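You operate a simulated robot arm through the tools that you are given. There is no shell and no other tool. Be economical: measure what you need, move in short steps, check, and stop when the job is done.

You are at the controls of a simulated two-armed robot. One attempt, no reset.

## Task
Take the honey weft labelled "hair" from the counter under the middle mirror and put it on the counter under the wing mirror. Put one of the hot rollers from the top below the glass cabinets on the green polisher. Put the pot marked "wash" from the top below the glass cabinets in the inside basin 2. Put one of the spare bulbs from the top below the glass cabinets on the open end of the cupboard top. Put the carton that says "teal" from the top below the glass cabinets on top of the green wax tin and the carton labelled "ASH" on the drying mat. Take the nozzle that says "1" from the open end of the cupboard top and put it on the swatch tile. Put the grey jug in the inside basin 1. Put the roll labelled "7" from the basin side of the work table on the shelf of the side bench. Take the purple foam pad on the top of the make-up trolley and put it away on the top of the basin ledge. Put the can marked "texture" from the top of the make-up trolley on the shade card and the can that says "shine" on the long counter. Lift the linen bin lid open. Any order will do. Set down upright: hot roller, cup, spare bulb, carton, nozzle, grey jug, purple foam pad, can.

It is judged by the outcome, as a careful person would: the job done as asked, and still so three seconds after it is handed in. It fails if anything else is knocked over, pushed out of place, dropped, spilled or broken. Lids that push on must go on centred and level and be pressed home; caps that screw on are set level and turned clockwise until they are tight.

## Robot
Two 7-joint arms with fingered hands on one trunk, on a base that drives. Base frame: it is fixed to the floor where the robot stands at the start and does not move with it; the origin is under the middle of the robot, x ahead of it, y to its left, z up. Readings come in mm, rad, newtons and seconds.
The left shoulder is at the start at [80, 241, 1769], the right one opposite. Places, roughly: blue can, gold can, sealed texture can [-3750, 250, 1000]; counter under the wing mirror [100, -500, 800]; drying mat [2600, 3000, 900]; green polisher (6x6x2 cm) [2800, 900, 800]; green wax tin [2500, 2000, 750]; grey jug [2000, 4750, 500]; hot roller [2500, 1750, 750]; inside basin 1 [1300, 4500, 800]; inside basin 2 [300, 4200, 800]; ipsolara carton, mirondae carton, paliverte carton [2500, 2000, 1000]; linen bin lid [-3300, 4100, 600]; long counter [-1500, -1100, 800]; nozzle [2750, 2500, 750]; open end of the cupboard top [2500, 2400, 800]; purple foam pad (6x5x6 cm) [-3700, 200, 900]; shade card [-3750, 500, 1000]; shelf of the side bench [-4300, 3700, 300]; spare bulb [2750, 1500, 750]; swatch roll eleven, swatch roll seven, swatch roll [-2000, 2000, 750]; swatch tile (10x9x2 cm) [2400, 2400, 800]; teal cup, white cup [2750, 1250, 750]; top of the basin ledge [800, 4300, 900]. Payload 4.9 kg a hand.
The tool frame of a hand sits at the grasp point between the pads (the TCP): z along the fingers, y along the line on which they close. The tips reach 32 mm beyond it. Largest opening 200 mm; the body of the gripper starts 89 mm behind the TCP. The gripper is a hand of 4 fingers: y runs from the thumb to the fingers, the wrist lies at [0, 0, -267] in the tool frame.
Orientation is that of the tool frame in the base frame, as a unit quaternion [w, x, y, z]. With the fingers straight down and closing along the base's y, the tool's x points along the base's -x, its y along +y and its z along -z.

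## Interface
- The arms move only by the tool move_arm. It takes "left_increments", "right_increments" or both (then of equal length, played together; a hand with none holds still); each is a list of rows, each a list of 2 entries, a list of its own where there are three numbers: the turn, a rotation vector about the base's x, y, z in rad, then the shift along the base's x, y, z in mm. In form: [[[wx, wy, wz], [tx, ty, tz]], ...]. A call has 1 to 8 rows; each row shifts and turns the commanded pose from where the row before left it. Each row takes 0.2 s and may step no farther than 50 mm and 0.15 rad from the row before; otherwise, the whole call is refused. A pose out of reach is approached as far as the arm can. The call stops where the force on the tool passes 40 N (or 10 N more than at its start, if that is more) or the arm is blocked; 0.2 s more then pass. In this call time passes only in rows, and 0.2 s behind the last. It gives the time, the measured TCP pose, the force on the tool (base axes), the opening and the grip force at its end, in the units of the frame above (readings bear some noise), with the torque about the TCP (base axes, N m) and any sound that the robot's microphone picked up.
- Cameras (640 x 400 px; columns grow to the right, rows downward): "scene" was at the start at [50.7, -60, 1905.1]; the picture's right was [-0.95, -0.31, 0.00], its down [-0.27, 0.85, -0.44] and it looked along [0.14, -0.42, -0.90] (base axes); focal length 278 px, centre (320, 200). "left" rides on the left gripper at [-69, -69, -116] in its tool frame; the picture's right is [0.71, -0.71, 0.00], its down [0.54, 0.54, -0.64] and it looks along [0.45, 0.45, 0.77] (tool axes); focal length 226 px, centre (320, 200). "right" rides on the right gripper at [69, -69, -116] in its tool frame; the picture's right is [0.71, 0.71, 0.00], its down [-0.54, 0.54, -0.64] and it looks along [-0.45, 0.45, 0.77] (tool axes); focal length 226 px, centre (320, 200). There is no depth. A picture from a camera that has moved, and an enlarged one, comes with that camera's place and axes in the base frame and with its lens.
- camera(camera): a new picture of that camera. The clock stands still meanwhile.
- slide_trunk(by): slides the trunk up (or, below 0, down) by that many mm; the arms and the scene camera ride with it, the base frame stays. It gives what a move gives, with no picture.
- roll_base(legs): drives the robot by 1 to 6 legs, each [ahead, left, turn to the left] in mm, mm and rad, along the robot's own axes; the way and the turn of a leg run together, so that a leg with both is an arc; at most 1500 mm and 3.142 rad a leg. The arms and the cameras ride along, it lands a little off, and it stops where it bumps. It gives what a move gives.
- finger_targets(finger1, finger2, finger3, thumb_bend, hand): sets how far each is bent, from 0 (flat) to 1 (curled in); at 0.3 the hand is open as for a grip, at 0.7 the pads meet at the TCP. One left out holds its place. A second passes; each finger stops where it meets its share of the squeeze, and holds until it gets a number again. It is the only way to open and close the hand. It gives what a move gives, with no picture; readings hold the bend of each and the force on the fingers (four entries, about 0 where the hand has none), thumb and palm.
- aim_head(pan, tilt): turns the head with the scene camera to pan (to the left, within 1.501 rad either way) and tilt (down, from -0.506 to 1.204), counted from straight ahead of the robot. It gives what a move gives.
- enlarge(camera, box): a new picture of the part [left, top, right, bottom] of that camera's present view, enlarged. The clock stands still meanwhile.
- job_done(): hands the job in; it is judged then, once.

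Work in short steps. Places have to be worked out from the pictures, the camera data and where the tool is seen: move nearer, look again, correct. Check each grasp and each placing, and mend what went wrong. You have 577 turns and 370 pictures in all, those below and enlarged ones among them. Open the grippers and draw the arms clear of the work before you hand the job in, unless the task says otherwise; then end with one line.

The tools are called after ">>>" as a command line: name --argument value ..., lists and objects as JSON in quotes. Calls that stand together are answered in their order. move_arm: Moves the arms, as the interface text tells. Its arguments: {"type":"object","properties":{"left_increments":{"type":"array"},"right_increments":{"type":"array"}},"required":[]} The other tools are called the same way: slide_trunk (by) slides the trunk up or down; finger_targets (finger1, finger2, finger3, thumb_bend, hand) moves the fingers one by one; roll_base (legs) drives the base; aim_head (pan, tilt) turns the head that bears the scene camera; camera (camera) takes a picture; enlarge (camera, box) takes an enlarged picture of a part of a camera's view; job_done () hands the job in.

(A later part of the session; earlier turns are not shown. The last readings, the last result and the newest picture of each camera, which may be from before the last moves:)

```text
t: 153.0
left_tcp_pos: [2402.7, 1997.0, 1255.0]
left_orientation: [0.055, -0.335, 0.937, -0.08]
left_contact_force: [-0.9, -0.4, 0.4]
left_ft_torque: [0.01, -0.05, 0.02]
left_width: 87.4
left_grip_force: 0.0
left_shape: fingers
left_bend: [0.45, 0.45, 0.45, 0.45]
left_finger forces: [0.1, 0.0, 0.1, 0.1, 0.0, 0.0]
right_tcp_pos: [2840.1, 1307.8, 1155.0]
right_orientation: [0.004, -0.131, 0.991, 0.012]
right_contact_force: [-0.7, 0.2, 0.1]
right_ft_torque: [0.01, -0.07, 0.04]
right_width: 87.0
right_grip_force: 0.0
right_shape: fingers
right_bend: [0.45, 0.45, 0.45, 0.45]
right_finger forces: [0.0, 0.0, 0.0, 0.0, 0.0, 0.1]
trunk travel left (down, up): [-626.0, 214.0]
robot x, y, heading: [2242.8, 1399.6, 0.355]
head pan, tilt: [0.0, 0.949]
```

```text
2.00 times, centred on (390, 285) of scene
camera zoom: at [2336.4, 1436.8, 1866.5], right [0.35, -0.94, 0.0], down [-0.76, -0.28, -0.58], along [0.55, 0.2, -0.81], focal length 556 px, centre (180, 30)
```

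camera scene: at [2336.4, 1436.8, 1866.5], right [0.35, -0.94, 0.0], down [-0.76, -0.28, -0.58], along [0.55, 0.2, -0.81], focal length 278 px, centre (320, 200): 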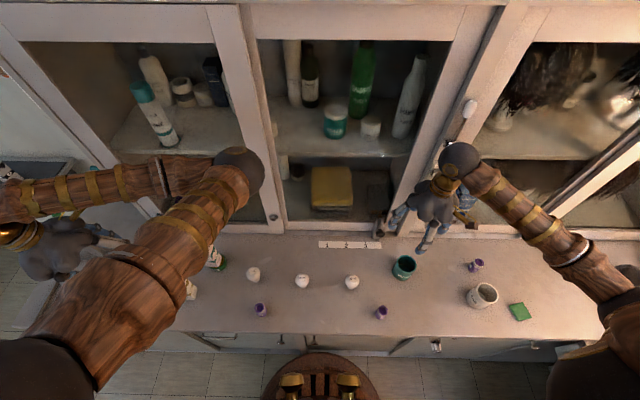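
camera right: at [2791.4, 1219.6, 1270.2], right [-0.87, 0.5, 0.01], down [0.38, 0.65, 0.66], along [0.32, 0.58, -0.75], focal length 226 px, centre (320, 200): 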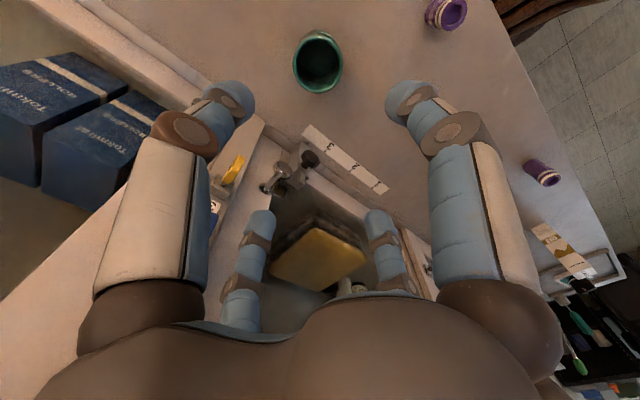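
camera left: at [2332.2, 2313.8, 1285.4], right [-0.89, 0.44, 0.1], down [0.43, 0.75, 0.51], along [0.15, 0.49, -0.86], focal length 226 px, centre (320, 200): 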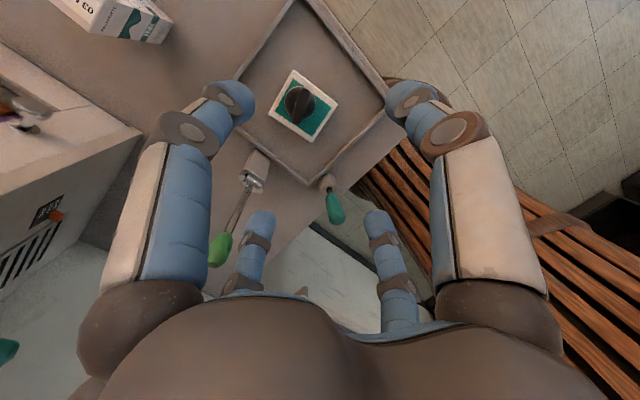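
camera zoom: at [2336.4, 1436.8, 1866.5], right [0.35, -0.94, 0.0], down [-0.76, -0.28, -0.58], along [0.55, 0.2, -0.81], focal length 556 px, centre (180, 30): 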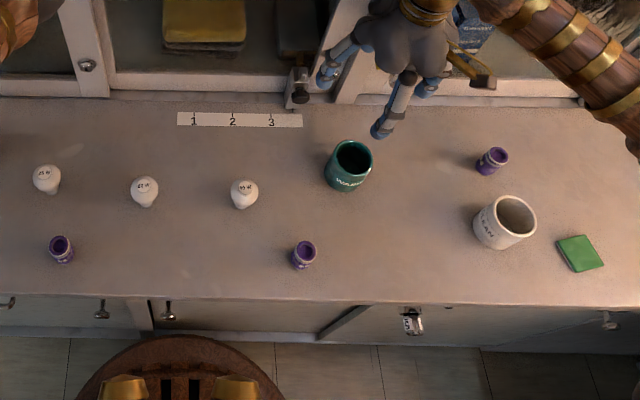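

Roller 2 is at ~[2648,1320], polisher centre ~[2828,858]. I bring the right hand above roller 2.

>>> move_arm --right_increments '[[[0, 0, 0], [-38, 2, -30]], [[0, 0, 0], [-38, 2, -30]], [[0, 0, 0], [-38, 2, -30]], [[0, 0, 0], [-38, 2, -30]], [[0, 0, 0], [-39, 3, -30]]]'

>>> finger_targets --hand "right" --finger1 0.47 --finger2 0.47 --finger3 0.47 --thumb_bend 0.47

>>> camera --camera "right"

```text
t: 154.2
left_tcp_pos: [2404.2, 1999.6, 1253.9]
left_orientation: [0.054, -0.336, 0.937, -0.08]
left_contact_force: [-0.5, 1.0, 0.2]
left_ft_torque: [0.01, -0.04, -0.01]
left_width: 87.1
left_grip_force: 0.1
left_shape: fingers
left_bend: [0.45, 0.45, 0.45, 0.45]
left_finger forces: [0.0, 0.1, 0.0, 0.0, 0.0, 0.0]
right_tcp_pos: [2650.7, 1323.9, 1005.8]
right_orientation: [0.003, -0.131, 0.991, 0.012]
right_contact_force: [-0.7, 0.4, 0.8]
right_ft_torque: [-0.03, -0.05, 0.01]
right_width: 87.2
right_grip_force: 0.1
right_shape: fingers
right_bend: [0.45, 0.45, 0.45, 0.45]
right_finger forces: [0.0, 0.1, 0.1, 0.0, 0.0, 0.0]
trunk travel left (down, up): [-626.0, 214.0]
robot x, y, heading: [2243.8, 1404.6, 0.36]
head pan, tilt: [0.0, 0.949]
```

```text
t: 155.2
left_tcp_pos: [2406.7, 2000.0, 1253.7]
left_orientation: [0.052, -0.336, 0.937, -0.08]
left_contact_force: [0.0, 0.1, -1.2]
left_ft_torque: [0.03, 0.04, -0.01]
left_width: 87.1
left_grip_force: 0.0
left_shape: fingers
left_bend: [0.45, 0.45, 0.45, 0.45]
left_finger forces: [0.0, 0.1, 0.0, 0.1, 0.0, 0.0]
right_tcp_pos: [2655.1, 1323.0, 1005.1]
right_orientation: [0.001, -0.131, 0.991, 0.011]
right_contact_force: [0.4, 0.0, 0.5]
right_ft_torque: [0.01, 0.02, 0.05]
right_width: 80.6
right_grip_force: 0.1
right_shape: fingers
right_bend: [0.47, 0.47, 0.47, 0.47]
right_finger forces: [0.0, 0.0, 0.0, 0.0, 0.0, 0.0]
trunk travel left (down, up): [-626.0, 214.0]
robot x, y, heading: [2244.6, 1403.7, 0.359]
head pan, tilt: [0.0, 0.949]
```

```text
273 pictures are left
camera right: at [2606.9, 1234.2, 1118.3], right [-0.87, 0.5, 0.01], down [0.38, 0.65, 0.66], along [0.32, 0.57, -0.75], focal length 226 px, centre (320, 200)
```

right: 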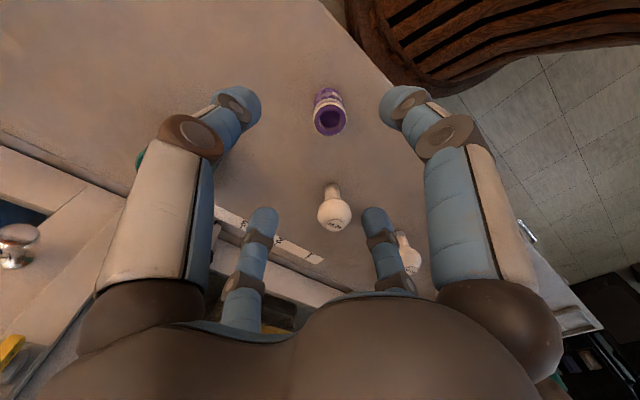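

Roller at [2642,1318]. I shift and descend to z≈878.

>>> move_arm --right_increments '[[[0, 0, 0], [-11, -5, -30]], [[0, 0, 0], [0, 0, -40]], [[0, 0, 0], [0, 0, -40]], [[0, 0, 0], [0, 0, -17]]]'

>>> camera --camera "right"

```text
t: 156.2
left_tcp_pos: [2406.9, 1999.7, 1253.7]
left_orientation: [0.054, -0.337, 0.937, -0.08]
left_contact_force: [0.0, 0.0, -0.2]
left_ft_torque: [0.03, -0.02, -0.03]
left_width: 87.1
left_grip_force: 0.0
left_shape: fingers
left_bend: [0.45, 0.45, 0.45, 0.45]
left_finger forces: [0.0, 0.1, 0.0, 0.0, 0.0, 0.0]
right_tcp_pos: [2641.5, 1316.0, 878.0]
right_orientation: [0.002, -0.131, 0.991, 0.011]
right_contact_force: [0.5, 0.3, 0.2]
right_ft_torque: [0.02, -0.02, 0.0]
right_width: 80.6
right_grip_force: 0.0
right_shape: fingers
right_bend: [0.47, 0.47, 0.47, 0.47]
right_finger forces: [0.0, 0.1, 0.0, 0.0, 0.1, 0.1]
trunk travel left (down, up): [-626.0, 214.0]
robot x, y, heading: [2240.6, 1404.0, 0.356]
head pan, tilt: [0.0, 0.949]
```

```text
272 pictures are left
camera right: at [2594.1, 1227.6, 992.1], right [-0.87, 0.5, 0.01], down [0.38, 0.65, 0.66], along [0.32, 0.57, -0.75], focal length 226 px, centre (320, 200)
```

right: 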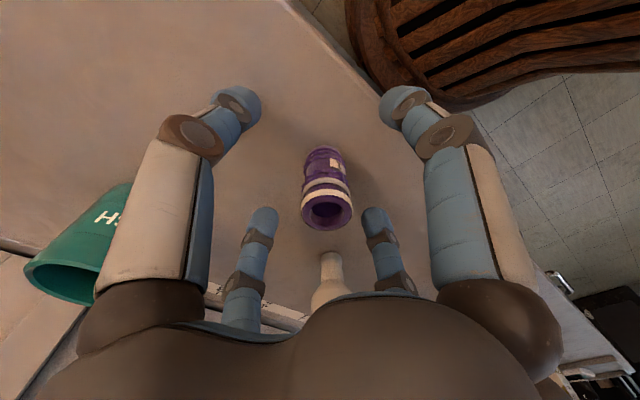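

Roller is centred. Close four fingers gently and lift.

>>> finger_targets --hand "right" --finger1 0.68 --finger2 0.68 --finger3 0.68 --thumb_bend 0.68

>>> move_arm --right_increments '[[[0, 0, 0], [0, 0, 20]], [[0, 0, 0], [0, 0, 40]], [[0, 0, 0], [0, 0, 45]], [[0, 0, 0], [0, 0, 45]], [[0, 0, 0], [0, 0, 30]]]'

>>> camera --camera "right"

```text
t: 157.2
left_tcp_pos: [2406.2, 1999.2, 1253.2]
left_orientation: [0.054, -0.336, 0.937, -0.081]
left_contact_force: [0.6, 0.0, 0.1]
left_ft_torque: [0.0, 0.03, 0.02]
left_width: 87.1
left_grip_force: 0.0
left_shape: fingers
left_bend: [0.45, 0.45, 0.45, 0.45]
left_finger forces: [0.0, 0.1, 0.0, 0.0, 0.1, 0.0]
right_tcp_pos: [2642.1, 1315.3, 878.5]
right_orientation: [0.003, -0.13, 0.991, 0.012]
right_contact_force: [-0.4, -0.6, -0.1]
right_ft_torque: [0.03, 0.03, -0.01]
right_width: 18.3
right_grip_force: 10.5
right_shape: fingers
right_bend: [0.65, 0.64, 0.65, 0.65]
right_finger forces: [4.8, 5.4, 5.0, 0.0, 6.4, 0.1]
trunk travel left (down, up): [-626.0, 214.0]
robot x, y, heading: [2242.0, 1404.6, 0.361]
head pan, tilt: [0.0, 0.949]
```

```text
t: 158.4
left_tcp_pos: [2407.2, 1999.6, 1253.0]
left_orientation: [0.053, -0.336, 0.937, -0.08]
left_contact_force: [0.1, -0.3, 0.3]
left_ft_torque: [-0.04, -0.01, 0.0]
left_width: 87.5
left_grip_force: 0.1
left_shape: fingers
left_bend: [0.45, 0.45, 0.45, 0.45]
left_finger forces: [0.0, 0.0, 0.1, 0.0, 0.1, 0.1]
right_tcp_pos: [2642.8, 1316.5, 1056.4]
right_orientation: [0.002, -0.13, 0.991, 0.011]
right_contact_force: [-0.2, 0.1, -0.4]
right_ft_torque: [0.03, -0.03, -0.01]
right_width: 18.0
right_grip_force: 10.6
right_shape: fingers
right_bend: [0.65, 0.64, 0.65, 0.65]
right_finger forces: [4.7, 5.6, 5.0, 0.1, 6.2, 0.0]
trunk travel left (down, up): [-626.0, 214.0]
robot x, y, heading: [2246.1, 1403.1, 0.356]
head pan, tilt: [0.0, 0.949]
```

```text
271 pictures are left
camera right: at [2595.1, 1227.3, 1171.5], right [-0.87, 0.5, 0.01], down [0.38, 0.65, 0.66], along [0.32, 0.57, -0.75], focal length 226 px, centre (320, 200)
```

right: 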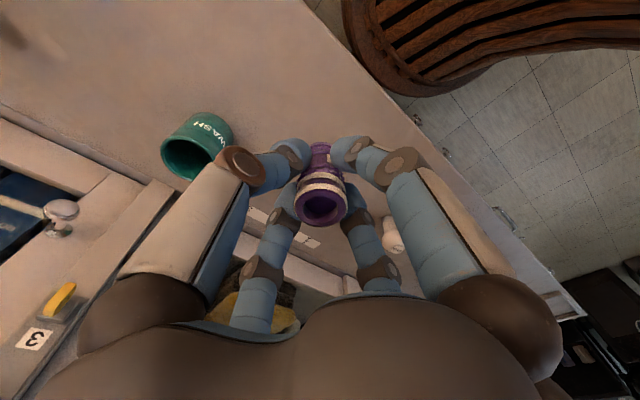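

Roller held. I check where the chair is before shifting right.

>>> aim_head --pan -1.2 --tilt 0.8

>>> camera --camera "scene"

```text
t: 159.8
left_tcp_pos: [2408.0, 1999.6, 1254.4]
left_orientation: [0.054, -0.336, 0.937, -0.08]
left_contact_force: [-0.4, -0.6, -0.1]
left_ft_torque: [0.0, -0.01, 0.0]
left_width: 87.3
left_grip_force: 0.1
left_shape: fingers
left_bend: [0.45, 0.45, 0.45, 0.45]
left_finger forces: [0.0, 0.0, 0.0, 0.0, 0.1, 0.0]
right_tcp_pos: [2644.2, 1314.7, 1056.4]
right_orientation: [0.002, -0.13, 0.991, 0.012]
right_contact_force: [-0.2, 0.1, -1.4]
right_ft_torque: [0.02, -0.03, 0.0]
right_width: 18.3
right_grip_force: 10.7
right_shape: fingers
right_bend: [0.65, 0.64, 0.65, 0.65]
right_finger forces: [4.6, 5.5, 5.1, 0.0, 6.4, 0.0]
trunk travel left (down, up): [-626.0, 214.0]
robot x, y, heading: [2243.3, 1401.7, 0.354]
head pan, tilt: [-1.201, 0.799]
```

```text
270 pictures are left
camera scene: at [2328.2, 1352.9, 1877.7], right [-0.75, -0.66, 0.0], down [-0.48, 0.54, -0.7], along [0.46, -0.52, -0.72], focal length 278 px, centre (320, 200)
```

scene: 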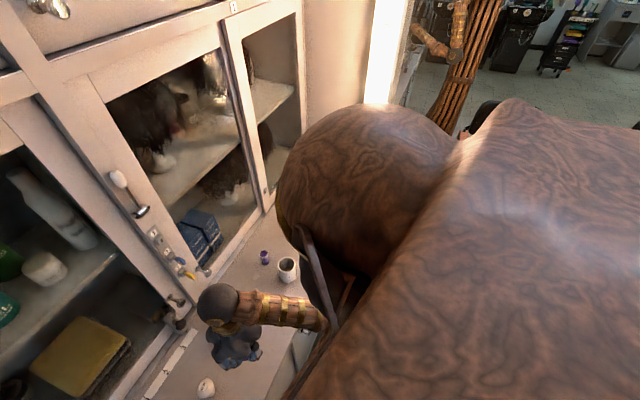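

The estimate puts the chair ≥150 mm clear of a 150 mm shift right, so I do that small shift and look again.

>>> roll_base --legs '[[0, -150, 0]]'

>>> move_arm --right_increments '[[[0, 0, 0], [20, -40, 0]], [[0, 0, 0], [20, -40, 0]], [[0, 0, 0], [20, -40, 0]], [[0, 0, 0], [20, -40, 0]], [[0, 0, 0], [15, -40, 0]], [[0, 0, 0], [15, -40, 0]], [[0, 0, 0], [10, -40, 0]]]'

>>> camera --camera "right"

>>> aim_head --pan -0.4 --tilt 0.95

>>> camera --camera "scene"

```text
t: 161.2
left_tcp_pos: [2457.6, 1863.3, 1252.2]
left_orientation: [0.053, -0.336, 0.937, -0.082]
left_contact_force: [0.5, 0.8, -0.1]
left_ft_torque: [-0.03, -0.02, 0.01]
left_width: 87.1
left_grip_force: 0.0
left_shape: fingers
left_bend: [0.45, 0.45, 0.45, 0.45]
left_finger forces: [0.1, 0.1, 0.0, 0.0, 0.0, 0.0]
right_tcp_pos: [2694.0, 1177.0, 1056.4]
right_orientation: [0.001, -0.132, 0.991, 0.011]
right_contact_force: [-0.1, 0.0, 0.0]
right_ft_torque: [0.01, -0.03, 0.04]
right_width: 18.2
right_grip_force: 11.2
right_shape: fingers
right_bend: [0.65, 0.64, 0.65, 0.65]
right_finger forces: [4.7, 5.5, 5.1, 0.0, 6.5, 0.0]
trunk travel left (down, up): [-626.0, 214.0]
robot x, y, heading: [2297.2, 1262.1, 0.358]
head pan, tilt: [-1.201, 0.799]
```

```text
t: 162.8
left_tcp_pos: [2458.7, 1857.7, 1253.9]
left_orientation: [0.053, -0.335, 0.937, -0.081]
left_contact_force: [0.3, -0.2, 0.6]
left_ft_torque: [0.05, -0.01, 0.03]
left_width: 87.1
left_grip_force: 0.0
left_shape: fingers
left_bend: [0.45, 0.45, 0.45, 0.45]
left_finger forces: [0.0, 0.0, 0.0, 0.0, 0.0, 0.1]
right_tcp_pos: [2817.9, 894.1, 1055.3]
right_orientation: [0.002, -0.132, 0.991, 0.013]
right_contact_force: [-0.9, -0.1, -0.8]
right_ft_torque: [0.05, -0.02, -0.03]
right_width: 18.3
right_grip_force: 11.1
right_shape: fingers
right_bend: [0.65, 0.64, 0.65, 0.66]
right_finger forces: [4.6, 5.6, 4.8, 0.0, 6.4, 0.0]
trunk travel left (down, up): [-626.0, 214.0]
robot x, y, heading: [2294.5, 1263.2, 0.355]
head pan, tilt: [-1.201, 0.799]
```

```text
269 pictures are left
camera right: at [2769.8, 805.5, 1169.8], right [-0.87, 0.5, 0.01], down [0.38, 0.65, 0.66], along [0.32, 0.58, -0.75], focal length 226 px, centre (320, 200)
```

right: 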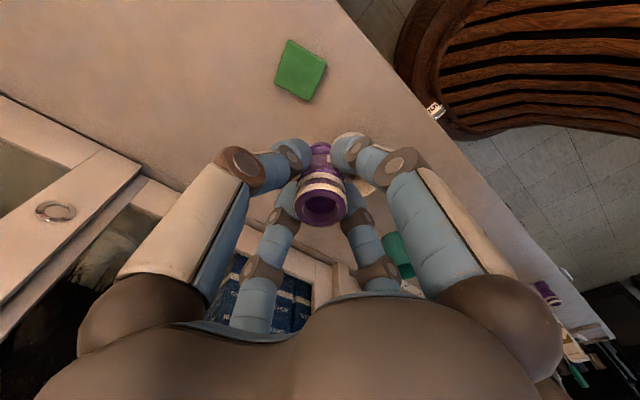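

```text
t: 163.9
left_tcp_pos: [2459.6, 1858.9, 1253.1]
left_orientation: [0.053, -0.336, 0.937, -0.081]
left_contact_force: [-0.1, 0.6, -0.9]
left_ft_torque: [0.0, 0.03, -0.01]
left_width: 87.5
left_grip_force: 0.0
left_shape: fingers
left_bend: [0.45, 0.45, 0.45, 0.45]
left_finger forces: [0.1, 0.1, 0.0, 0.0, 0.1, 0.1]
right_tcp_pos: [2816.7, 895.4, 1056.0]
right_orientation: [0.002, -0.131, 0.991, 0.012]
right_contact_force: [0.8, 0.4, 0.0]
right_ft_torque: [0.03, 0.02, -0.01]
right_width: 18.4
right_grip_force: 10.5
right_shape: fingers
right_bend: [0.65, 0.64, 0.65, 0.66]
right_finger forces: [4.6, 5.7, 4.9, 0.0, 6.4, 0.1]
trunk travel left (down, up): [-626.0, 214.0]
robot x, y, heading: [2295.6, 1267.2, 0.354]
head pan, tilt: [-0.4, 0.949]
```

```text
268 pictures are left
camera scene: at [2399.6, 1269.8, 1866.1], right [-0.04, -1.0, 0.0], down [-0.81, 0.04, -0.58], along [0.58, -0.03, -0.81], focal length 278 px, centre (320, 200)
```

scene: 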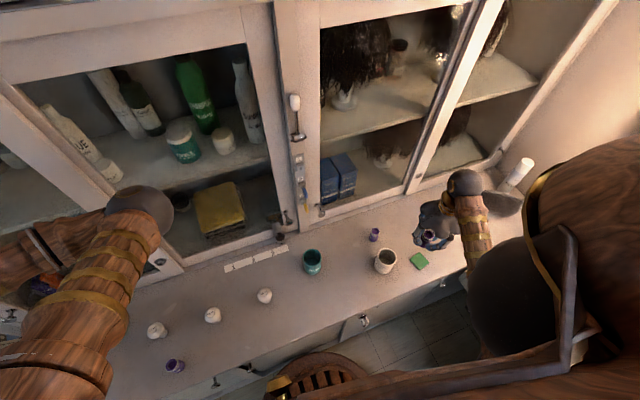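

Polisher centre [2822,857] from both views. I move over it and lower part-way.

>>> move_arm --right_increments '[[[0, 0, 0], [5, -38, -10]], [[0, 0, 0], [0, 0, -45]], [[0, 0, 0], [0, 0, -45]], [[0, 0, 0], [0, 0, -30]]]'

>>> enlarge --camera "right" --box '[220, 60, 420, 220]'

>>> enlarge --camera "scene" --box '[360, 200, 480, 290]'

```text
t: 164.9
left_tcp_pos: [2459.0, 1859.1, 1252.5]
left_orientation: [0.053, -0.336, 0.937, -0.08]
left_contact_force: [-0.5, 0.2, -1.3]
left_ft_torque: [0.0, 0.02, 0.02]
left_width: 87.1
left_grip_force: 0.2
left_shape: fingers
left_bend: [0.45, 0.45, 0.45, 0.45]
left_finger forces: [0.0, 0.1, 0.1, 0.0, 0.0, 0.0]
right_tcp_pos: [2821.2, 854.8, 927.4]
right_orientation: [0.002, -0.131, 0.991, 0.011]
right_contact_force: [0.9, -0.2, -1.2]
right_ft_torque: [0.03, -0.02, 0.0]
right_width: 18.1
right_grip_force: 10.8
right_shape: fingers
right_bend: [0.65, 0.64, 0.65, 0.66]
right_finger forces: [4.7, 5.7, 4.9, 0.1, 6.4, 0.1]
trunk travel left (down, up): [-626.0, 214.0]
robot x, y, heading: [2295.7, 1263.1, 0.353]
head pan, tilt: [-0.4, 0.949]
```

```text
2.50 times, centred on (320, 140) of right
camera zoom: at [2774.0, 766.5, 1041.4], right [-0.87, 0.5, 0.01], down [0.38, 0.65, 0.66], along [0.32, 0.58, -0.75], focal length 565 px, centre (320, 350)
```

zoom: 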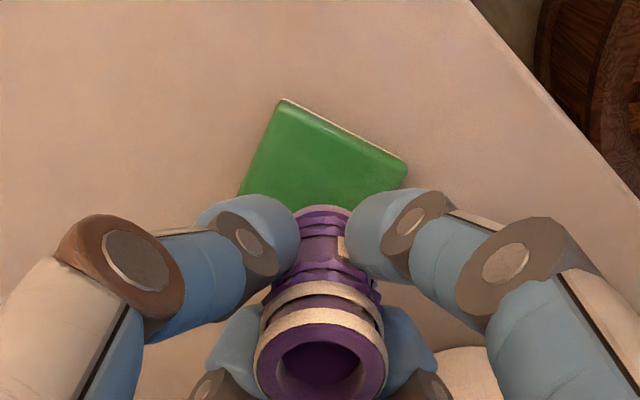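

```text
4.44 times, centred on (420, 245) of scene
camera zoom: at [2399.8, 1269.0, 1866.1], right [-0.04, -1.0, 0.0], down [-0.81, 0.04, -0.58], along [0.58, -0.02, -0.81], focal length 1237 px, centre (-124, 0)
```

zoom: 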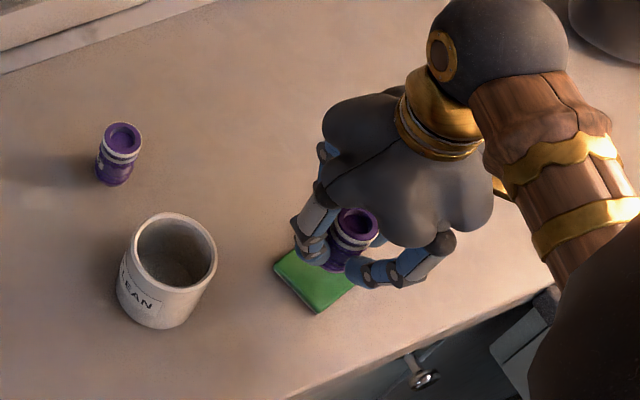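

Aligned. Lower to contact in small steps.

>>> move_arm --right_increments '[[[0, 0, 0], [1, -1, -10]], [[0, 0, 0], [0, 0, -8]], [[0, 0, 0], [0, 0, -4]], [[0, 0, 0], [0, 0, -3]], [[0, 0, 0], [0, 0, -3]], [[0, 0, 0], [0, 0, -3]], [[0, 0, 0], [0, 0, -3]]]'

>>> enlarge --camera "scene" --box '[360, 200, 480, 290]'

```text
t: 166.5
left_tcp_pos: [2459.2, 1860.4, 1253.3]
left_orientation: [0.054, -0.335, 0.937, -0.082]
left_contact_force: [0.4, -0.6, -0.4]
left_ft_torque: [0.02, -0.01, 0.02]
left_width: 87.2
left_grip_force: 0.1
left_shape: fingers
left_bend: [0.45, 0.45, 0.45, 0.45]
left_finger forces: [0.0, 0.1, 0.1, 0.0, 0.1, 0.1]
right_tcp_pos: [2822.2, 854.6, 891.7]
right_orientation: [0.002, -0.131, 0.991, 0.012]
right_contact_force: [0.2, 0.3, -0.7]
right_ft_torque: [0.05, -0.01, 0.03]
right_width: 18.0
right_grip_force: 10.6
right_shape: fingers
right_bend: [0.65, 0.64, 0.65, 0.66]
right_finger forces: [4.6, 5.5, 5.0, 0.0, 6.3, 0.1]
trunk travel left (down, up): [-626.0, 214.0]
robot x, y, heading: [2295.2, 1263.5, 0.36]
head pan, tilt: [-0.4, 0.949]
```

```text
4.44 times, centred on (420, 245) of scene
camera zoom: at [2399.4, 1269.9, 1866.1], right [-0.04, -1.0, 0.0], down [-0.81, 0.04, -0.58], along [0.58, -0.03, -0.81], focal length 1237 px, centre (-124, 0)
```

zoom: 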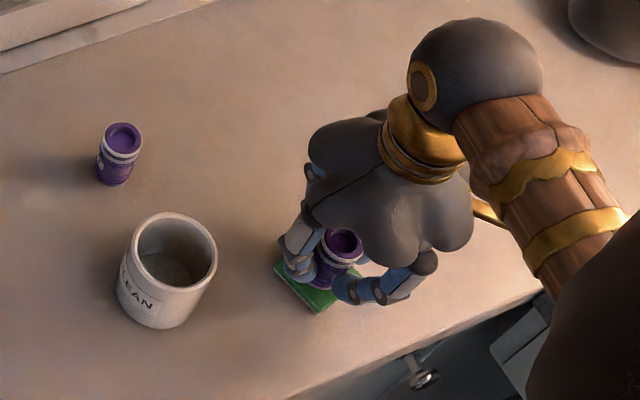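

>>> move_arm --right_increments '[[[0, 0, 0], [0, 0, -3]], [[0, 0, 0], [0, 0, -3]], [[0, 0, 0], [0, 0, -3]], [[0, 0, 0], [0, 0, -3]]]'

```text
t: 167.5
left_tcp_pos: [2459.8, 1859.5, 1255.1]
left_orientation: [0.054, -0.336, 0.937, -0.081]
left_contact_force: [-0.6, -0.4, 0.0]
left_ft_torque: [-0.01, 0.02, 0.0]
left_width: 87.3
left_grip_force: 0.0
left_shape: fingers
left_bend: [0.45, 0.45, 0.45, 0.45]
left_finger forces: [0.0, 0.0, 0.1, 0.0, 0.1, 0.1]
right_tcp_pos: [2821.8, 856.0, 880.4]
right_orientation: [0.0, -0.13, 0.991, 0.012]
right_contact_force: [-0.5, -0.8, 9.3]
right_ft_torque: [0.02, 0.05, 0.02]
right_width: 15.8
right_grip_force: 10.9
right_shape: fingers
right_bend: [0.65, 0.65, 0.65, 0.66]
right_finger forces: [4.8, 5.7, 4.6, 0.1, 6.3, 0.0]
trunk travel left (down, up): [-626.0, 214.0]
robot x, y, heading: [2294.1, 1262.3, 0.354]
head pan, tilt: [-0.4, 0.949]
```

Contact at 9 N. I verify visually it's on the polisher before releasing.

>>> enlarge --camera "scene" --box '[400, 230, 450, 280]'

>>> enlarge --camera "right" --box '[240, 80, 400, 200]'

```text
8.00 times, centred on (425, 255) of scene
camera zoom: at [2399.5, 1269.8, 1866.0], right [-0.04, -1.0, 0.0], down [-0.81, 0.04, -0.58], along [0.58, -0.03, -0.81], focal length 2226 px, centre (-520, -240)
```

zoom: 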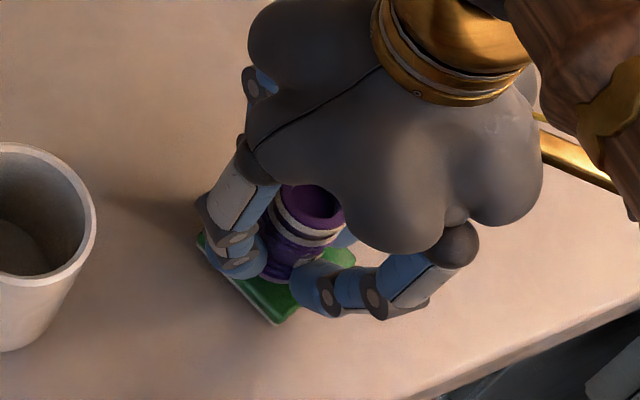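

```text
3.33 times, centred on (320, 140) of right
camera zoom: at [2773.6, 768.7, 994.1], right [-0.87, 0.5, 0.01], down [0.38, 0.65, 0.66], along [0.32, 0.58, -0.75], focal length 754 px, centre (320, 400)
```

zoom: 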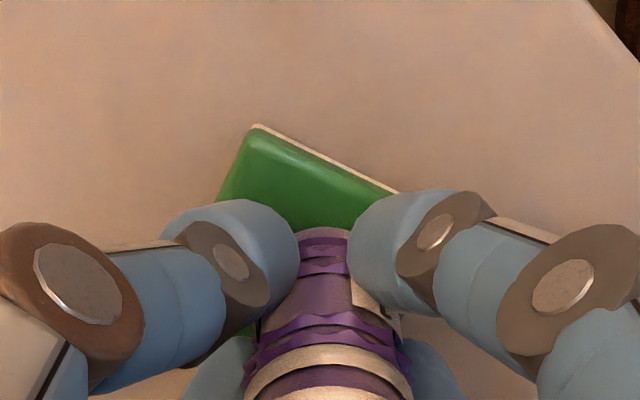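

It's on the polisher, slightly toward the near side. I lift 4 mm, nudge (+5,+3), and set down again.

>>> move_arm --right_increments '[[[0, 0, 0], [0, 0, 6]], [[0, 0, 0], [5, 3, 0]], [[0, 0, 0], [0, 0, -3]], [[0, 0, 0], [0, 0, -3]], [[0, 0, 0], [0, 0, -1]]]'

>>> finger_targets --hand "right" --finger1 0.5 --finger2 0.5 --finger3 0.5 --thumb_bend 0.5

>>> move_arm --right_increments '[[[0, 0, 0], [0, 0, 20]], [[0, 0, 0], [0, 0, 40]], [[0, 0, 0], [0, 0, 45]], [[0, 0, 0], [0, 0, 45]], [[0, 0, 0], [0, 0, 40]]]'

>>> camera --camera "right"

>>> enlarge --camera "scene" --box '[360, 200, 480, 290]'

```text
t: 168.7
left_tcp_pos: [2458.6, 1860.7, 1253.2]
left_orientation: [0.053, -0.336, 0.937, -0.081]
left_contact_force: [-0.9, -0.2, 0.4]
left_ft_torque: [0.0, 0.0, -0.02]
left_width: 87.3
left_grip_force: 0.2
left_shape: fingers
left_bend: [0.45, 0.45, 0.45, 0.45]
left_finger forces: [0.1, 0.0, 0.0, 0.0, 0.0, 0.0]
right_tcp_pos: [2826.8, 858.5, 879.3]
right_orientation: [0.002, -0.13, 0.991, 0.012]
right_contact_force: [0.4, 0.0, 9.6]
right_ft_torque: [0.05, -0.02, 0.05]
right_width: 15.2
right_grip_force: 11.3
right_shape: fingers
right_bend: [0.65, 0.65, 0.65, 0.66]
right_finger forces: [4.5, 5.7, 4.9, 0.2, 6.4, 0.0]
trunk travel left (down, up): [-626.0, 214.0]
robot x, y, heading: [2297.6, 1262.7, 0.353]
head pan, tilt: [-0.4, 0.949]
```

```text
t: 169.7
left_tcp_pos: [2459.3, 1859.7, 1254.1]
left_orientation: [0.053, -0.335, 0.937, -0.08]
left_contact_force: [-0.6, 0.7, 1.0]
left_ft_torque: [-0.01, -0.02, 0.01]
left_width: 87.1
left_grip_force: 0.0
left_shape: fingers
left_bend: [0.45, 0.45, 0.45, 0.45]
left_finger forces: [0.0, 0.1, 0.0, 0.0, 0.0, 0.0]
right_tcp_pos: [2827.0, 859.2, 878.8]
right_orientation: [0.002, -0.13, 0.991, 0.012]
right_contact_force: [0.6, -0.1, 0.0]
right_ft_torque: [0.02, 0.02, -0.01]
right_width: 69.0
right_grip_force: 0.1
right_shape: fingers
right_bend: [0.5, 0.5, 0.5, 0.5]
right_finger forces: [0.0, 0.0, 0.0, 0.0, 0.0, 0.0]
trunk travel left (down, up): [-626.0, 214.0]
robot x, y, heading: [2295.9, 1263.3, 0.351]
head pan, tilt: [-0.4, 0.949]
```

```text
t: 170.9
left_tcp_pos: [2459.0, 1861.2, 1253.3]
left_orientation: [0.053, -0.336, 0.937, -0.081]
left_contact_force: [-0.2, 0.8, 0.4]
left_ft_torque: [-0.02, 0.01, -0.01]
left_width: 87.1
left_grip_force: 0.0
left_shape: fingers
left_bend: [0.45, 0.45, 0.45, 0.45]
left_finger forces: [0.0, 0.0, 0.0, 0.1, 0.0, 0.0]
right_tcp_pos: [2825.1, 858.1, 1068.6]
right_orientation: [0.001, -0.131, 0.991, 0.011]
right_contact_force: [0.6, 0.1, -0.4]
right_ft_torque: [-0.02, 0.0, -0.01]
right_width: 68.7
right_grip_force: 0.1
right_shape: fingers
right_bend: [0.5, 0.5, 0.5, 0.5]
right_finger forces: [0.1, 0.0, 0.1, 0.0, 0.0, 0.0]
trunk travel left (down, up): [-626.0, 214.0]
robot x, y, heading: [2295.7, 1261.3, 0.354]
head pan, tilt: [-0.4, 0.949]
```

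```text
262 pictures are left
camera right: at [2778.2, 770.4, 1183.0], right [-0.87, 0.5, 0.01], down [0.38, 0.65, 0.66], along [0.32, 0.57, -0.75], focal length 226 px, centre (320, 200)
```

right: 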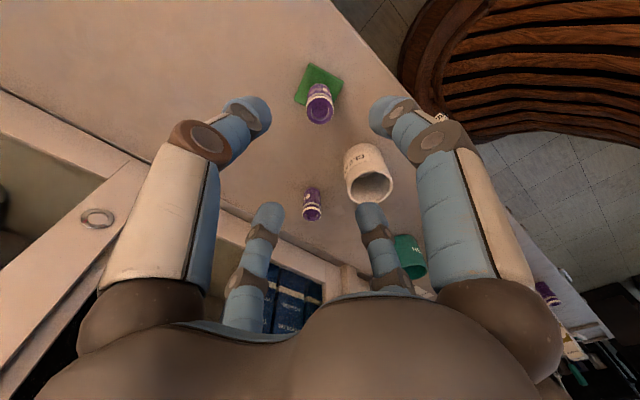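

```text
4.44 times, centred on (420, 245) of scene
camera zoom: at [2399.0, 1269.8, 1866.1], right [-0.04, -1.0, 0.0], down [-0.81, 0.04, -0.58], along [0.58, -0.03, -0.81], focal length 1237 px, centre (-124, 0)
```

zoom: 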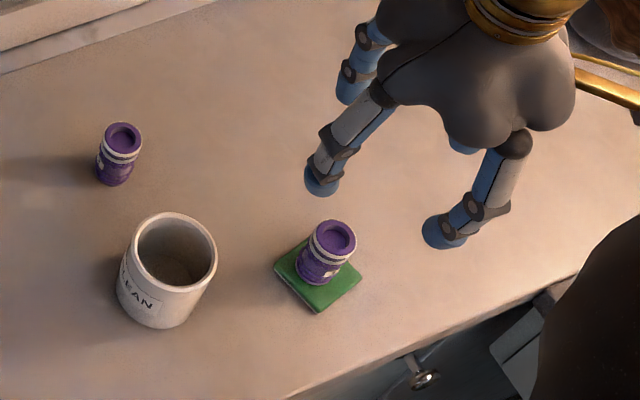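

Roller stands centred on the polisher. Next bulb 1 (near [2602,1787]) with the left hand; I bring it above.

>>> finger_targets --hand "left" --finger1 0.42 --finger2 0.42 --finger3 0.42 --thumb_bend 0.42

>>> move_arm --left_increments '[[[0, 0, 0], [36, -18, -25]], [[0, 0, 0], [36, -18, -40]], [[0, 0, 0], [36, -18, -40]], [[0, 0, 0], [36, -18, -40]], [[0, 0, 0], [0, 0, -45]]]'

>>> camera --camera "left"

>>> aim_head --pan 0.3 --tilt 0.95

>>> camera --camera "scene"

```text
t: 171.9
left_tcp_pos: [2459.2, 1859.2, 1254.8]
left_orientation: [0.053, -0.336, 0.937, -0.081]
left_contact_force: [-0.6, -0.1, 0.5]
left_ft_torque: [-0.01, 0.0, 0.01]
left_width: 98.0
left_grip_force: 0.1
left_shape: fingers
left_bend: [0.42, 0.42, 0.42, 0.42]
left_finger forces: [0.0, 0.0, 0.1, 0.1, 0.0, 0.0]
right_tcp_pos: [2826.9, 857.4, 1068.9]
right_orientation: [0.003, -0.13, 0.991, 0.011]
right_contact_force: [-0.2, -0.2, 0.4]
right_ft_torque: [0.0, 0.02, 0.02]
right_width: 68.6
right_grip_force: 0.0
right_shape: fingers
right_bend: [0.5, 0.5, 0.5, 0.5]
right_finger forces: [0.1, 0.0, 0.0, 0.0, 0.0, 0.0]
trunk travel left (down, up): [-626.0, 214.0]
robot x, y, heading: [2301.0, 1265.3, 0.359]
head pan, tilt: [-0.4, 0.949]
```

```text
refused: row 2 steps farther than a row can; nothing moved
```

```text
260 pictures are left
camera left: at [2535.8, 1864.4, 1383.5], right [-0.1, -0.99, 0.1], down [-0.85, 0.14, 0.51], along [-0.51, -0.03, -0.86], focal length 226 px, centre (320, 200)
```

left: 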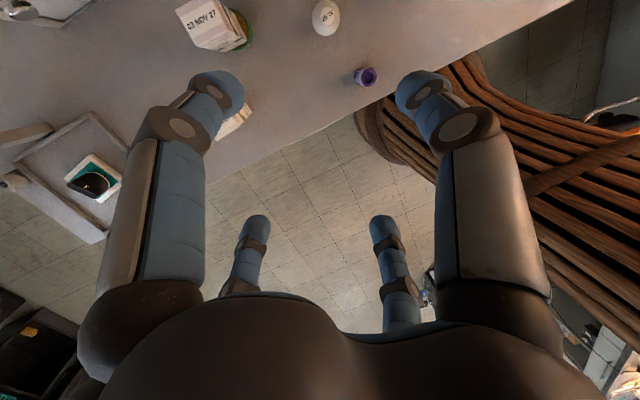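

```text
t: 173.0
left_tcp_pos: [2459.0, 1859.4, 1253.1]
left_orientation: [0.053, -0.336, 0.937, -0.081]
left_contact_force: [-0.3, -0.4, -0.9]
left_ft_torque: [0.02, 0.02, -0.02]
left_width: 97.8
left_grip_force: 0.0
left_shape: fingers
left_bend: [0.42, 0.42, 0.42, 0.42]
left_finger forces: [0.0, 0.0, 0.1, 0.1, 0.0, 0.1]
right_tcp_pos: [2826.7, 858.5, 1068.5]
right_orientation: [0.002, -0.131, 0.991, 0.012]
right_contact_force: [-0.8, -0.8, 0.0]
right_ft_torque: [0.01, -0.01, 0.01]
right_width: 69.0
right_grip_force: 0.1
right_shape: fingers
right_bend: [0.5, 0.5, 0.5, 0.5]
right_finger forces: [0.0, 0.0, 0.1, 0.0, 0.1, 0.0]
trunk travel left (down, up): [-626.0, 214.0]
robot x, y, heading: [2297.8, 1264.7, 0.353]
head pan, tilt: [0.3, 0.949]
```

```text
259 pictures are left
camera scene: at [2384.3, 1317.3, 1866.1], right [0.61, -0.79, 0.0], down [-0.64, -0.5, -0.58], along [0.46, 0.36, -0.81], focal length 278 px, centre (320, 200)
```

scene: 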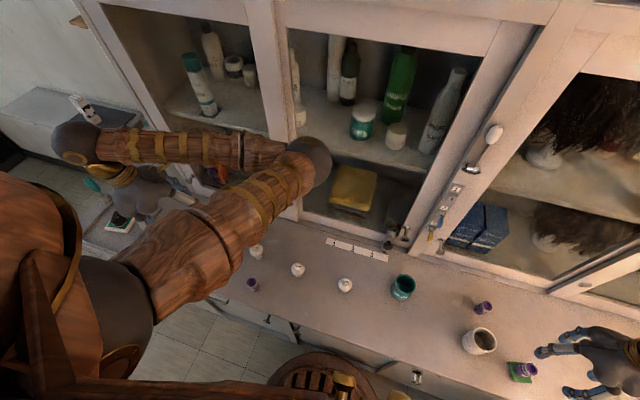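

Bulb 1 at ~[2604,1792]. I move the left hand above it in smaller steps.

>>> move_arm --left_increments '[[[0, 0, 0], [24, -11, -30]], [[0, 0, 0], [24, -11, -30]], [[0, 0, 0], [24, -11, -30]], [[0, 0, 0], [24, -11, -30]], [[0, 0, 0], [24, -11, -30]], [[0, 0, 0], [24, -11, -30]]]'

>>> camera --camera "left"

>>> camera --camera "scene"

```text
t: 174.4
left_tcp_pos: [2602.4, 1792.9, 1074.0]
left_orientation: [0.053, -0.336, 0.937, -0.079]
left_contact_force: [0.3, -0.1, 0.1]
left_ft_torque: [-0.01, -0.03, -0.02]
left_width: 97.9
left_grip_force: 0.1
left_shape: fingers
left_bend: [0.42, 0.42, 0.42, 0.42]
left_finger forces: [0.0, 0.0, 0.0, 0.1, 0.0, 0.0]
right_tcp_pos: [2826.9, 859.5, 1067.7]
right_orientation: [0.002, -0.13, 0.991, 0.012]
right_contact_force: [-0.5, -0.3, 0.5]
right_ft_torque: [0.02, 0.02, 0.04]
right_width: 68.5
right_grip_force: 0.1
right_shape: fingers
right_bend: [0.5, 0.5, 0.5, 0.5]
right_finger forces: [0.0, 0.0, 0.0, 0.0, 0.0, 0.1]
trunk travel left (down, up): [-626.0, 214.0]
robot x, y, heading: [2297.4, 1264.2, 0.358]
head pan, tilt: [0.3, 0.949]
```

```text
258 pictures are left
camera left: at [2679.5, 1797.0, 1203.2], right [-0.1, -0.99, 0.1], down [-0.85, 0.14, 0.51], along [-0.51, -0.03, -0.86], focal length 226 px, centre (320, 200)
```

left: 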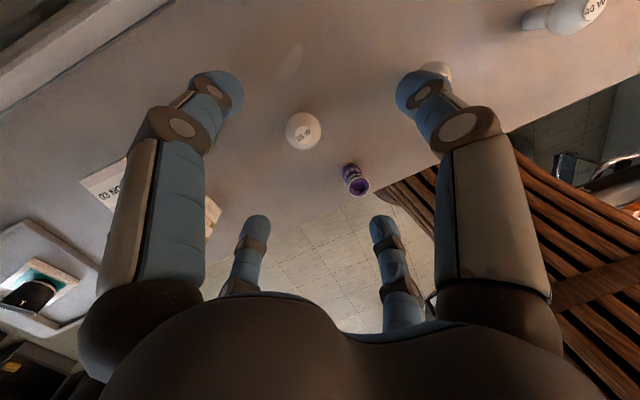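

```text
257 pictures are left
camera scene: at [2384.8, 1316.7, 1866.2], right [0.61, -0.79, 0.0], down [-0.64, -0.5, -0.58], along [0.46, 0.36, -0.81], focal length 278 px, centre (320, 200)
```

scene: 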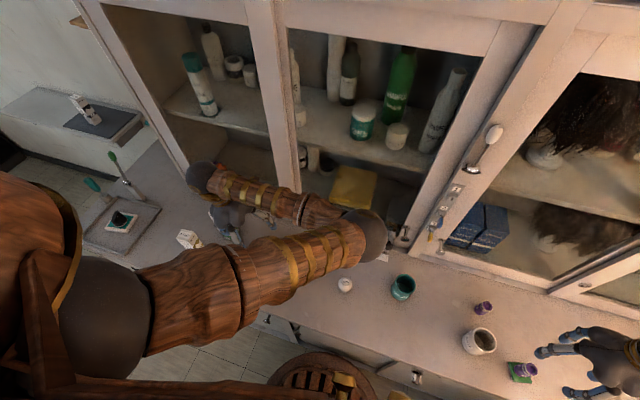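

Globe is centred under the hand (ø≈52). I lower to z≈886.

>>> move_arm --left_increments '[[[0, 0, 0], [-2, 3, -40]], [[0, 0, 0], [0, 0, -45]], [[0, 0, 0], [0, 0, -45]], [[0, 0, 0], [0, 0, -38]], [[0, 0, 0], [0, 0, -20]]]'

>>> camera --camera "left"

```text
t: 175.6
left_tcp_pos: [2601.3, 1796.7, 884.8]
left_orientation: [0.053, -0.336, 0.937, -0.081]
left_contact_force: [-0.3, 0.7, 0.9]
left_ft_torque: [-0.01, 0.01, 0.0]
left_width: 98.5
left_grip_force: 0.0
left_shape: fingers
left_bend: [0.42, 0.42, 0.42, 0.42]
left_finger forces: [0.0, 0.0, 0.0, 0.0, 0.0, 0.0]
right_tcp_pos: [2826.5, 857.7, 1067.4]
right_orientation: [0.001, -0.13, 0.991, 0.011]
right_contact_force: [0.2, 0.0, -0.5]
right_ft_torque: [-0.01, 0.0, 0.0]
right_width: 68.8
right_grip_force: 0.1
right_shape: fingers
right_bend: [0.5, 0.5, 0.5, 0.5]
right_finger forces: [0.0, 0.0, 0.1, 0.0, 0.0, 0.0]
trunk travel left (down, up): [-626.0, 214.0]
robot x, y, heading: [2294.0, 1263.7, 0.36]
head pan, tilt: [0.3, 0.949]
```

```text
256 pictures are left
camera left: at [2677.7, 1801.3, 1013.8], right [-0.1, -0.99, 0.1], down [-0.85, 0.14, 0.51], along [-0.51, -0.03, -0.86], focal length 226 px, centre (320, 200)
```

left: 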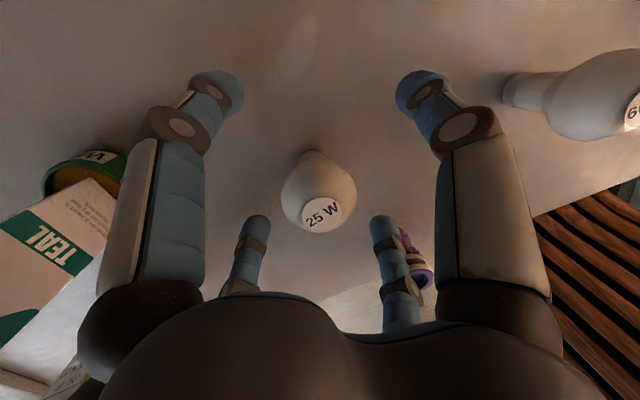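

Bulb is centred. I close gently.

>>> finger_targets --hand "left" --finger1 0.62 --finger2 0.62 --finger3 0.62 --thumb_bend 0.62

>>> move_arm --left_increments '[[[0, 0, 0], [0, 0, 10]], [[0, 0, 0], [0, 0, 25]]]'

>>> camera --camera "left"

```text
t: 176.6
left_tcp_pos: [2600.5, 1797.0, 883.6]
left_orientation: [0.053, -0.336, 0.937, -0.081]
left_contact_force: [0.4, -0.2, -0.5]
left_ft_torque: [-0.01, 0.0, 0.0]
left_width: 26.7
left_grip_force: 0.0
left_shape: fingers
left_bend: [0.62, 0.62, 0.62, 0.62]
left_finger forces: [0.1, 0.0, 0.1, 0.0, 0.0, 0.0]
right_tcp_pos: [2826.1, 857.8, 1068.1]
right_orientation: [0.002, -0.131, 0.991, 0.012]
right_contact_force: [0.1, -0.1, 0.2]
right_ft_torque: [0.0, -0.01, 0.01]
right_width: 69.0
right_grip_force: 0.1
right_shape: fingers
right_bend: [0.5, 0.5, 0.5, 0.5]
right_finger forces: [0.1, 0.1, 0.0, 0.1, 0.0, 0.0]
trunk travel left (down, up): [-626.0, 214.0]
robot x, y, heading: [2298.5, 1266.9, 0.356]
head pan, tilt: [0.3, 0.949]
```

```text
t: 177.2
left_tcp_pos: [2600.6, 1794.5, 920.2]
left_orientation: [0.053, -0.336, 0.937, -0.081]
left_contact_force: [-0.1, -1.2, -0.6]
left_ft_torque: [0.03, -0.01, 0.0]
left_width: 26.5
left_grip_force: 0.5
left_shape: fingers
left_bend: [0.62, 0.62, 0.62, 0.62]
left_finger forces: [0.1, 0.1, 0.2, 0.0, 0.1, 0.1]
right_tcp_pos: [2826.5, 858.1, 1066.5]
right_orientation: [0.003, -0.13, 0.991, 0.012]
right_contact_force: [0.6, -0.5, 0.1]
right_ft_torque: [-0.03, 0.0, -0.04]
right_width: 69.0
right_grip_force: 0.1
right_shape: fingers
right_bend: [0.5, 0.5, 0.5, 0.5]
right_finger forces: [0.0, 0.1, 0.1, 0.0, 0.0, 0.0]
trunk travel left (down, up): [-626.0, 214.0]
robot x, y, heading: [2294.9, 1263.9, 0.354]
head pan, tilt: [0.3, 0.949]
```

```text
255 pictures are left
camera left: at [2677.2, 1799.8, 1051.0], right [-0.1, -0.99, 0.1], down [-0.85, 0.14, 0.51], along [-0.51, -0.03, -0.86], focal length 226 px, centre (320, 200)
```

left: 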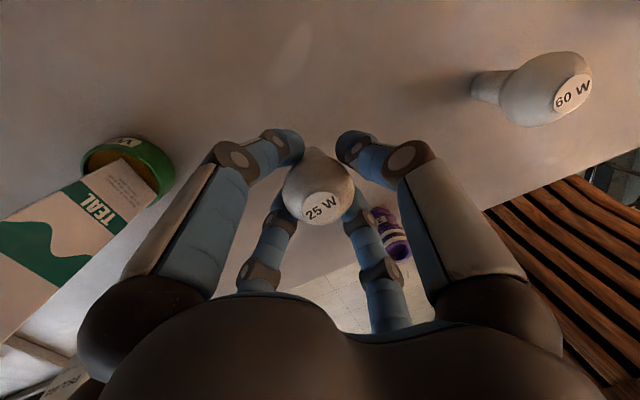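

The bulb came up resting in the finger cage with nearly zero force; I tighten for a firm grip.

>>> finger_targets --hand "left" --finger1 0.7 --finger2 0.7 --finger3 0.7 --thumb_bend 0.7

>>> enlarge --camera "left" --box '[220, 110, 420, 250]'

```text
t: 178.2
left_tcp_pos: [2600.0, 1795.9, 920.9]
left_orientation: [0.054, -0.336, 0.937, -0.081]
left_contact_force: [-0.1, -0.8, 0.3]
left_ft_torque: [-0.02, 0.01, 0.02]
left_width: 21.4
left_grip_force: 14.7
left_shape: fingers
left_bend: [0.64, 0.63, 0.64, 0.66]
left_finger forces: [5.9, 7.2, 6.3, 0.0, 10.6, 0.0]
right_tcp_pos: [2826.6, 859.4, 1068.3]
right_orientation: [0.002, -0.13, 0.991, 0.011]
right_contact_force: [0.4, -0.4, 0.0]
right_ft_torque: [0.04, 0.01, -0.01]
right_width: 68.9
right_grip_force: 0.1
right_shape: fingers
right_bend: [0.5, 0.5, 0.5, 0.5]
right_finger forces: [0.1, 0.0, 0.1, 0.0, 0.0, 0.0]
trunk travel left (down, up): [-626.0, 214.0]
robot x, y, heading: [2298.7, 1263.6, 0.357]
head pan, tilt: [0.3, 0.949]
```

```text
2.86 times, centred on (320, 180) of left
camera zoom: at [2677.2, 1800.7, 1050.6], right [-0.1, -0.99, 0.1], down [-0.85, 0.14, 0.51], along [-0.51, -0.03, -0.86], focal length 646 px, centre (320, 257)
```

zoom: 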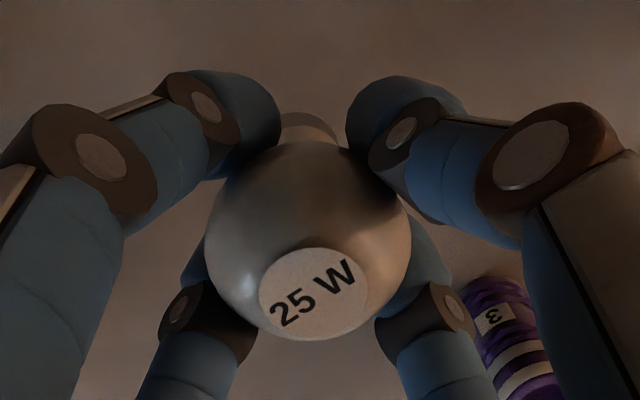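

Bulb is firmly held upright. I retrace the left hand up and away, and bring the right hand toward the WASH mug.

>>> move_arm --left_increments '[[[0, 0, 0], [0, 0, 40]], [[0, 0, 0], [0, 0, 40]], [[0, 0, 0], [-20, 9, 40]], [[0, 0, 0], [-24, 11, 35]], [[0, 0, 0], [-24, 11, 30]], [[0, 0, 0], [-24, 11, 30]], [[0, 0, 0], [-24, 11, 30]], [[0, 0, 0], [-24, 11, 20]]]' --right_increments '[[[0, 0, 0], [0, 45, 0]], [[0, 0, 0], [0, 48, 5]], [[0, 0, 0], [0, 48, 5]], [[0, 0, 0], [0, 48, 0]], [[0, 0, 0], [0, 48, 0]], [[0, 0, 0], [0, 48, 0]], [[0, 0, 0], [0, 48, 0]], [[0, 0, 0], [0, 48, 0]]]'

>>> finger_targets --hand "right" --finger1 0.3 --finger2 0.3 --finger3 0.3 --thumb_bend 0.3

>>> camera --camera "right"

>>> camera --camera "scene"

```text
t: 180.0
left_tcp_pos: [2460.8, 1863.8, 1182.6]
left_orientation: [0.052, -0.335, 0.937, -0.083]
left_contact_force: [0.4, 0.0, -0.4]
left_ft_torque: [-0.04, 0.02, 0.04]
left_width: 21.0
left_grip_force: 14.8
left_shape: fingers
left_bend: [0.64, 0.63, 0.64, 0.66]
left_finger forces: [5.9, 7.2, 6.1, 0.0, 10.4, 0.1]
right_tcp_pos: [2827.7, 1244.8, 1078.1]
right_orientation: [0.001, -0.13, 0.991, 0.01]
right_contact_force: [0.4, -0.3, 0.3]
right_ft_torque: [-0.04, 0.0, 0.02]
right_width: 69.0
right_grip_force: 0.1
right_shape: fingers
right_bend: [0.5, 0.5, 0.5, 0.5]
right_finger forces: [0.0, 0.0, 0.0, 0.0, 0.0, 0.0]
trunk travel left (down, up): [-626.0, 214.0]
robot x, y, heading: [2296.4, 1266.2, 0.35]
head pan, tilt: [0.3, 0.949]
```

```text
t: 181.0
left_tcp_pos: [2461.2, 1861.0, 1184.7]
left_orientation: [0.053, -0.336, 0.937, -0.08]
left_contact_force: [-0.3, 0.0, -0.6]
left_ft_torque: [0.04, 0.0, -0.04]
left_width: 21.3
left_grip_force: 14.3
left_shape: fingers
left_bend: [0.64, 0.63, 0.64, 0.66]
left_finger forces: [5.8, 7.2, 6.2, 0.1, 10.3, 0.0]
right_tcp_pos: [2827.3, 1241.5, 1078.0]
right_orientation: [0.002, -0.13, 0.991, 0.012]
right_contact_force: [0.1, 0.2, 0.0]
right_ft_torque: [-0.03, 0.01, -0.04]
right_width: 139.7
right_grip_force: 0.2
right_shape: fingers
right_bend: [0.3, 0.3, 0.3, 0.3]
right_finger forces: [0.0, 0.0, 0.1, 0.1, 0.0, 0.0]
trunk travel left (down, up): [-626.0, 214.0]
robot x, y, heading: [2301.5, 1266.5, 0.355]
head pan, tilt: [0.3, 0.949]
```

```text
253 pictures are left
camera right: at [2779.3, 1153.7, 1192.3], right [-0.87, 0.5, 0.01], down [0.38, 0.65, 0.66], along [0.32, 0.58, -0.75], focal length 226 px, centre (320, 200)
```

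right: 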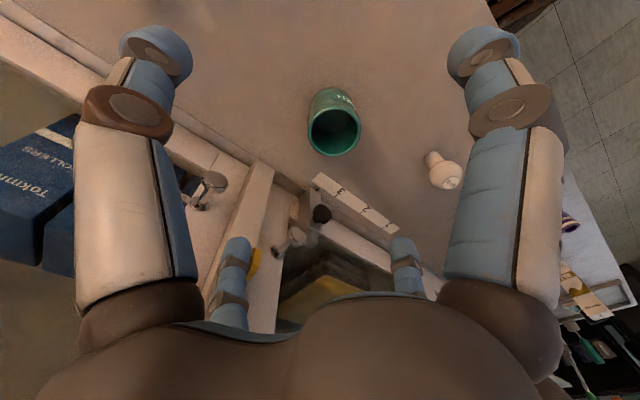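

```text
252 pictures are left
camera scene: at [2384.4, 1316.6, 1866.2], right [0.61, -0.79, 0.0], down [-0.64, -0.5, -0.58], along [0.46, 0.36, -0.81], focal length 278 px, centre (320, 200)
```

scene: 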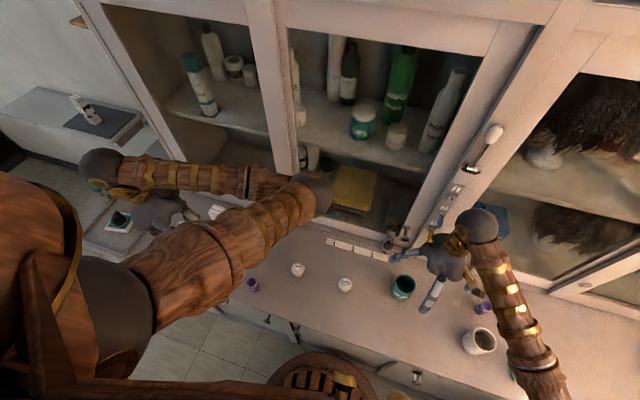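

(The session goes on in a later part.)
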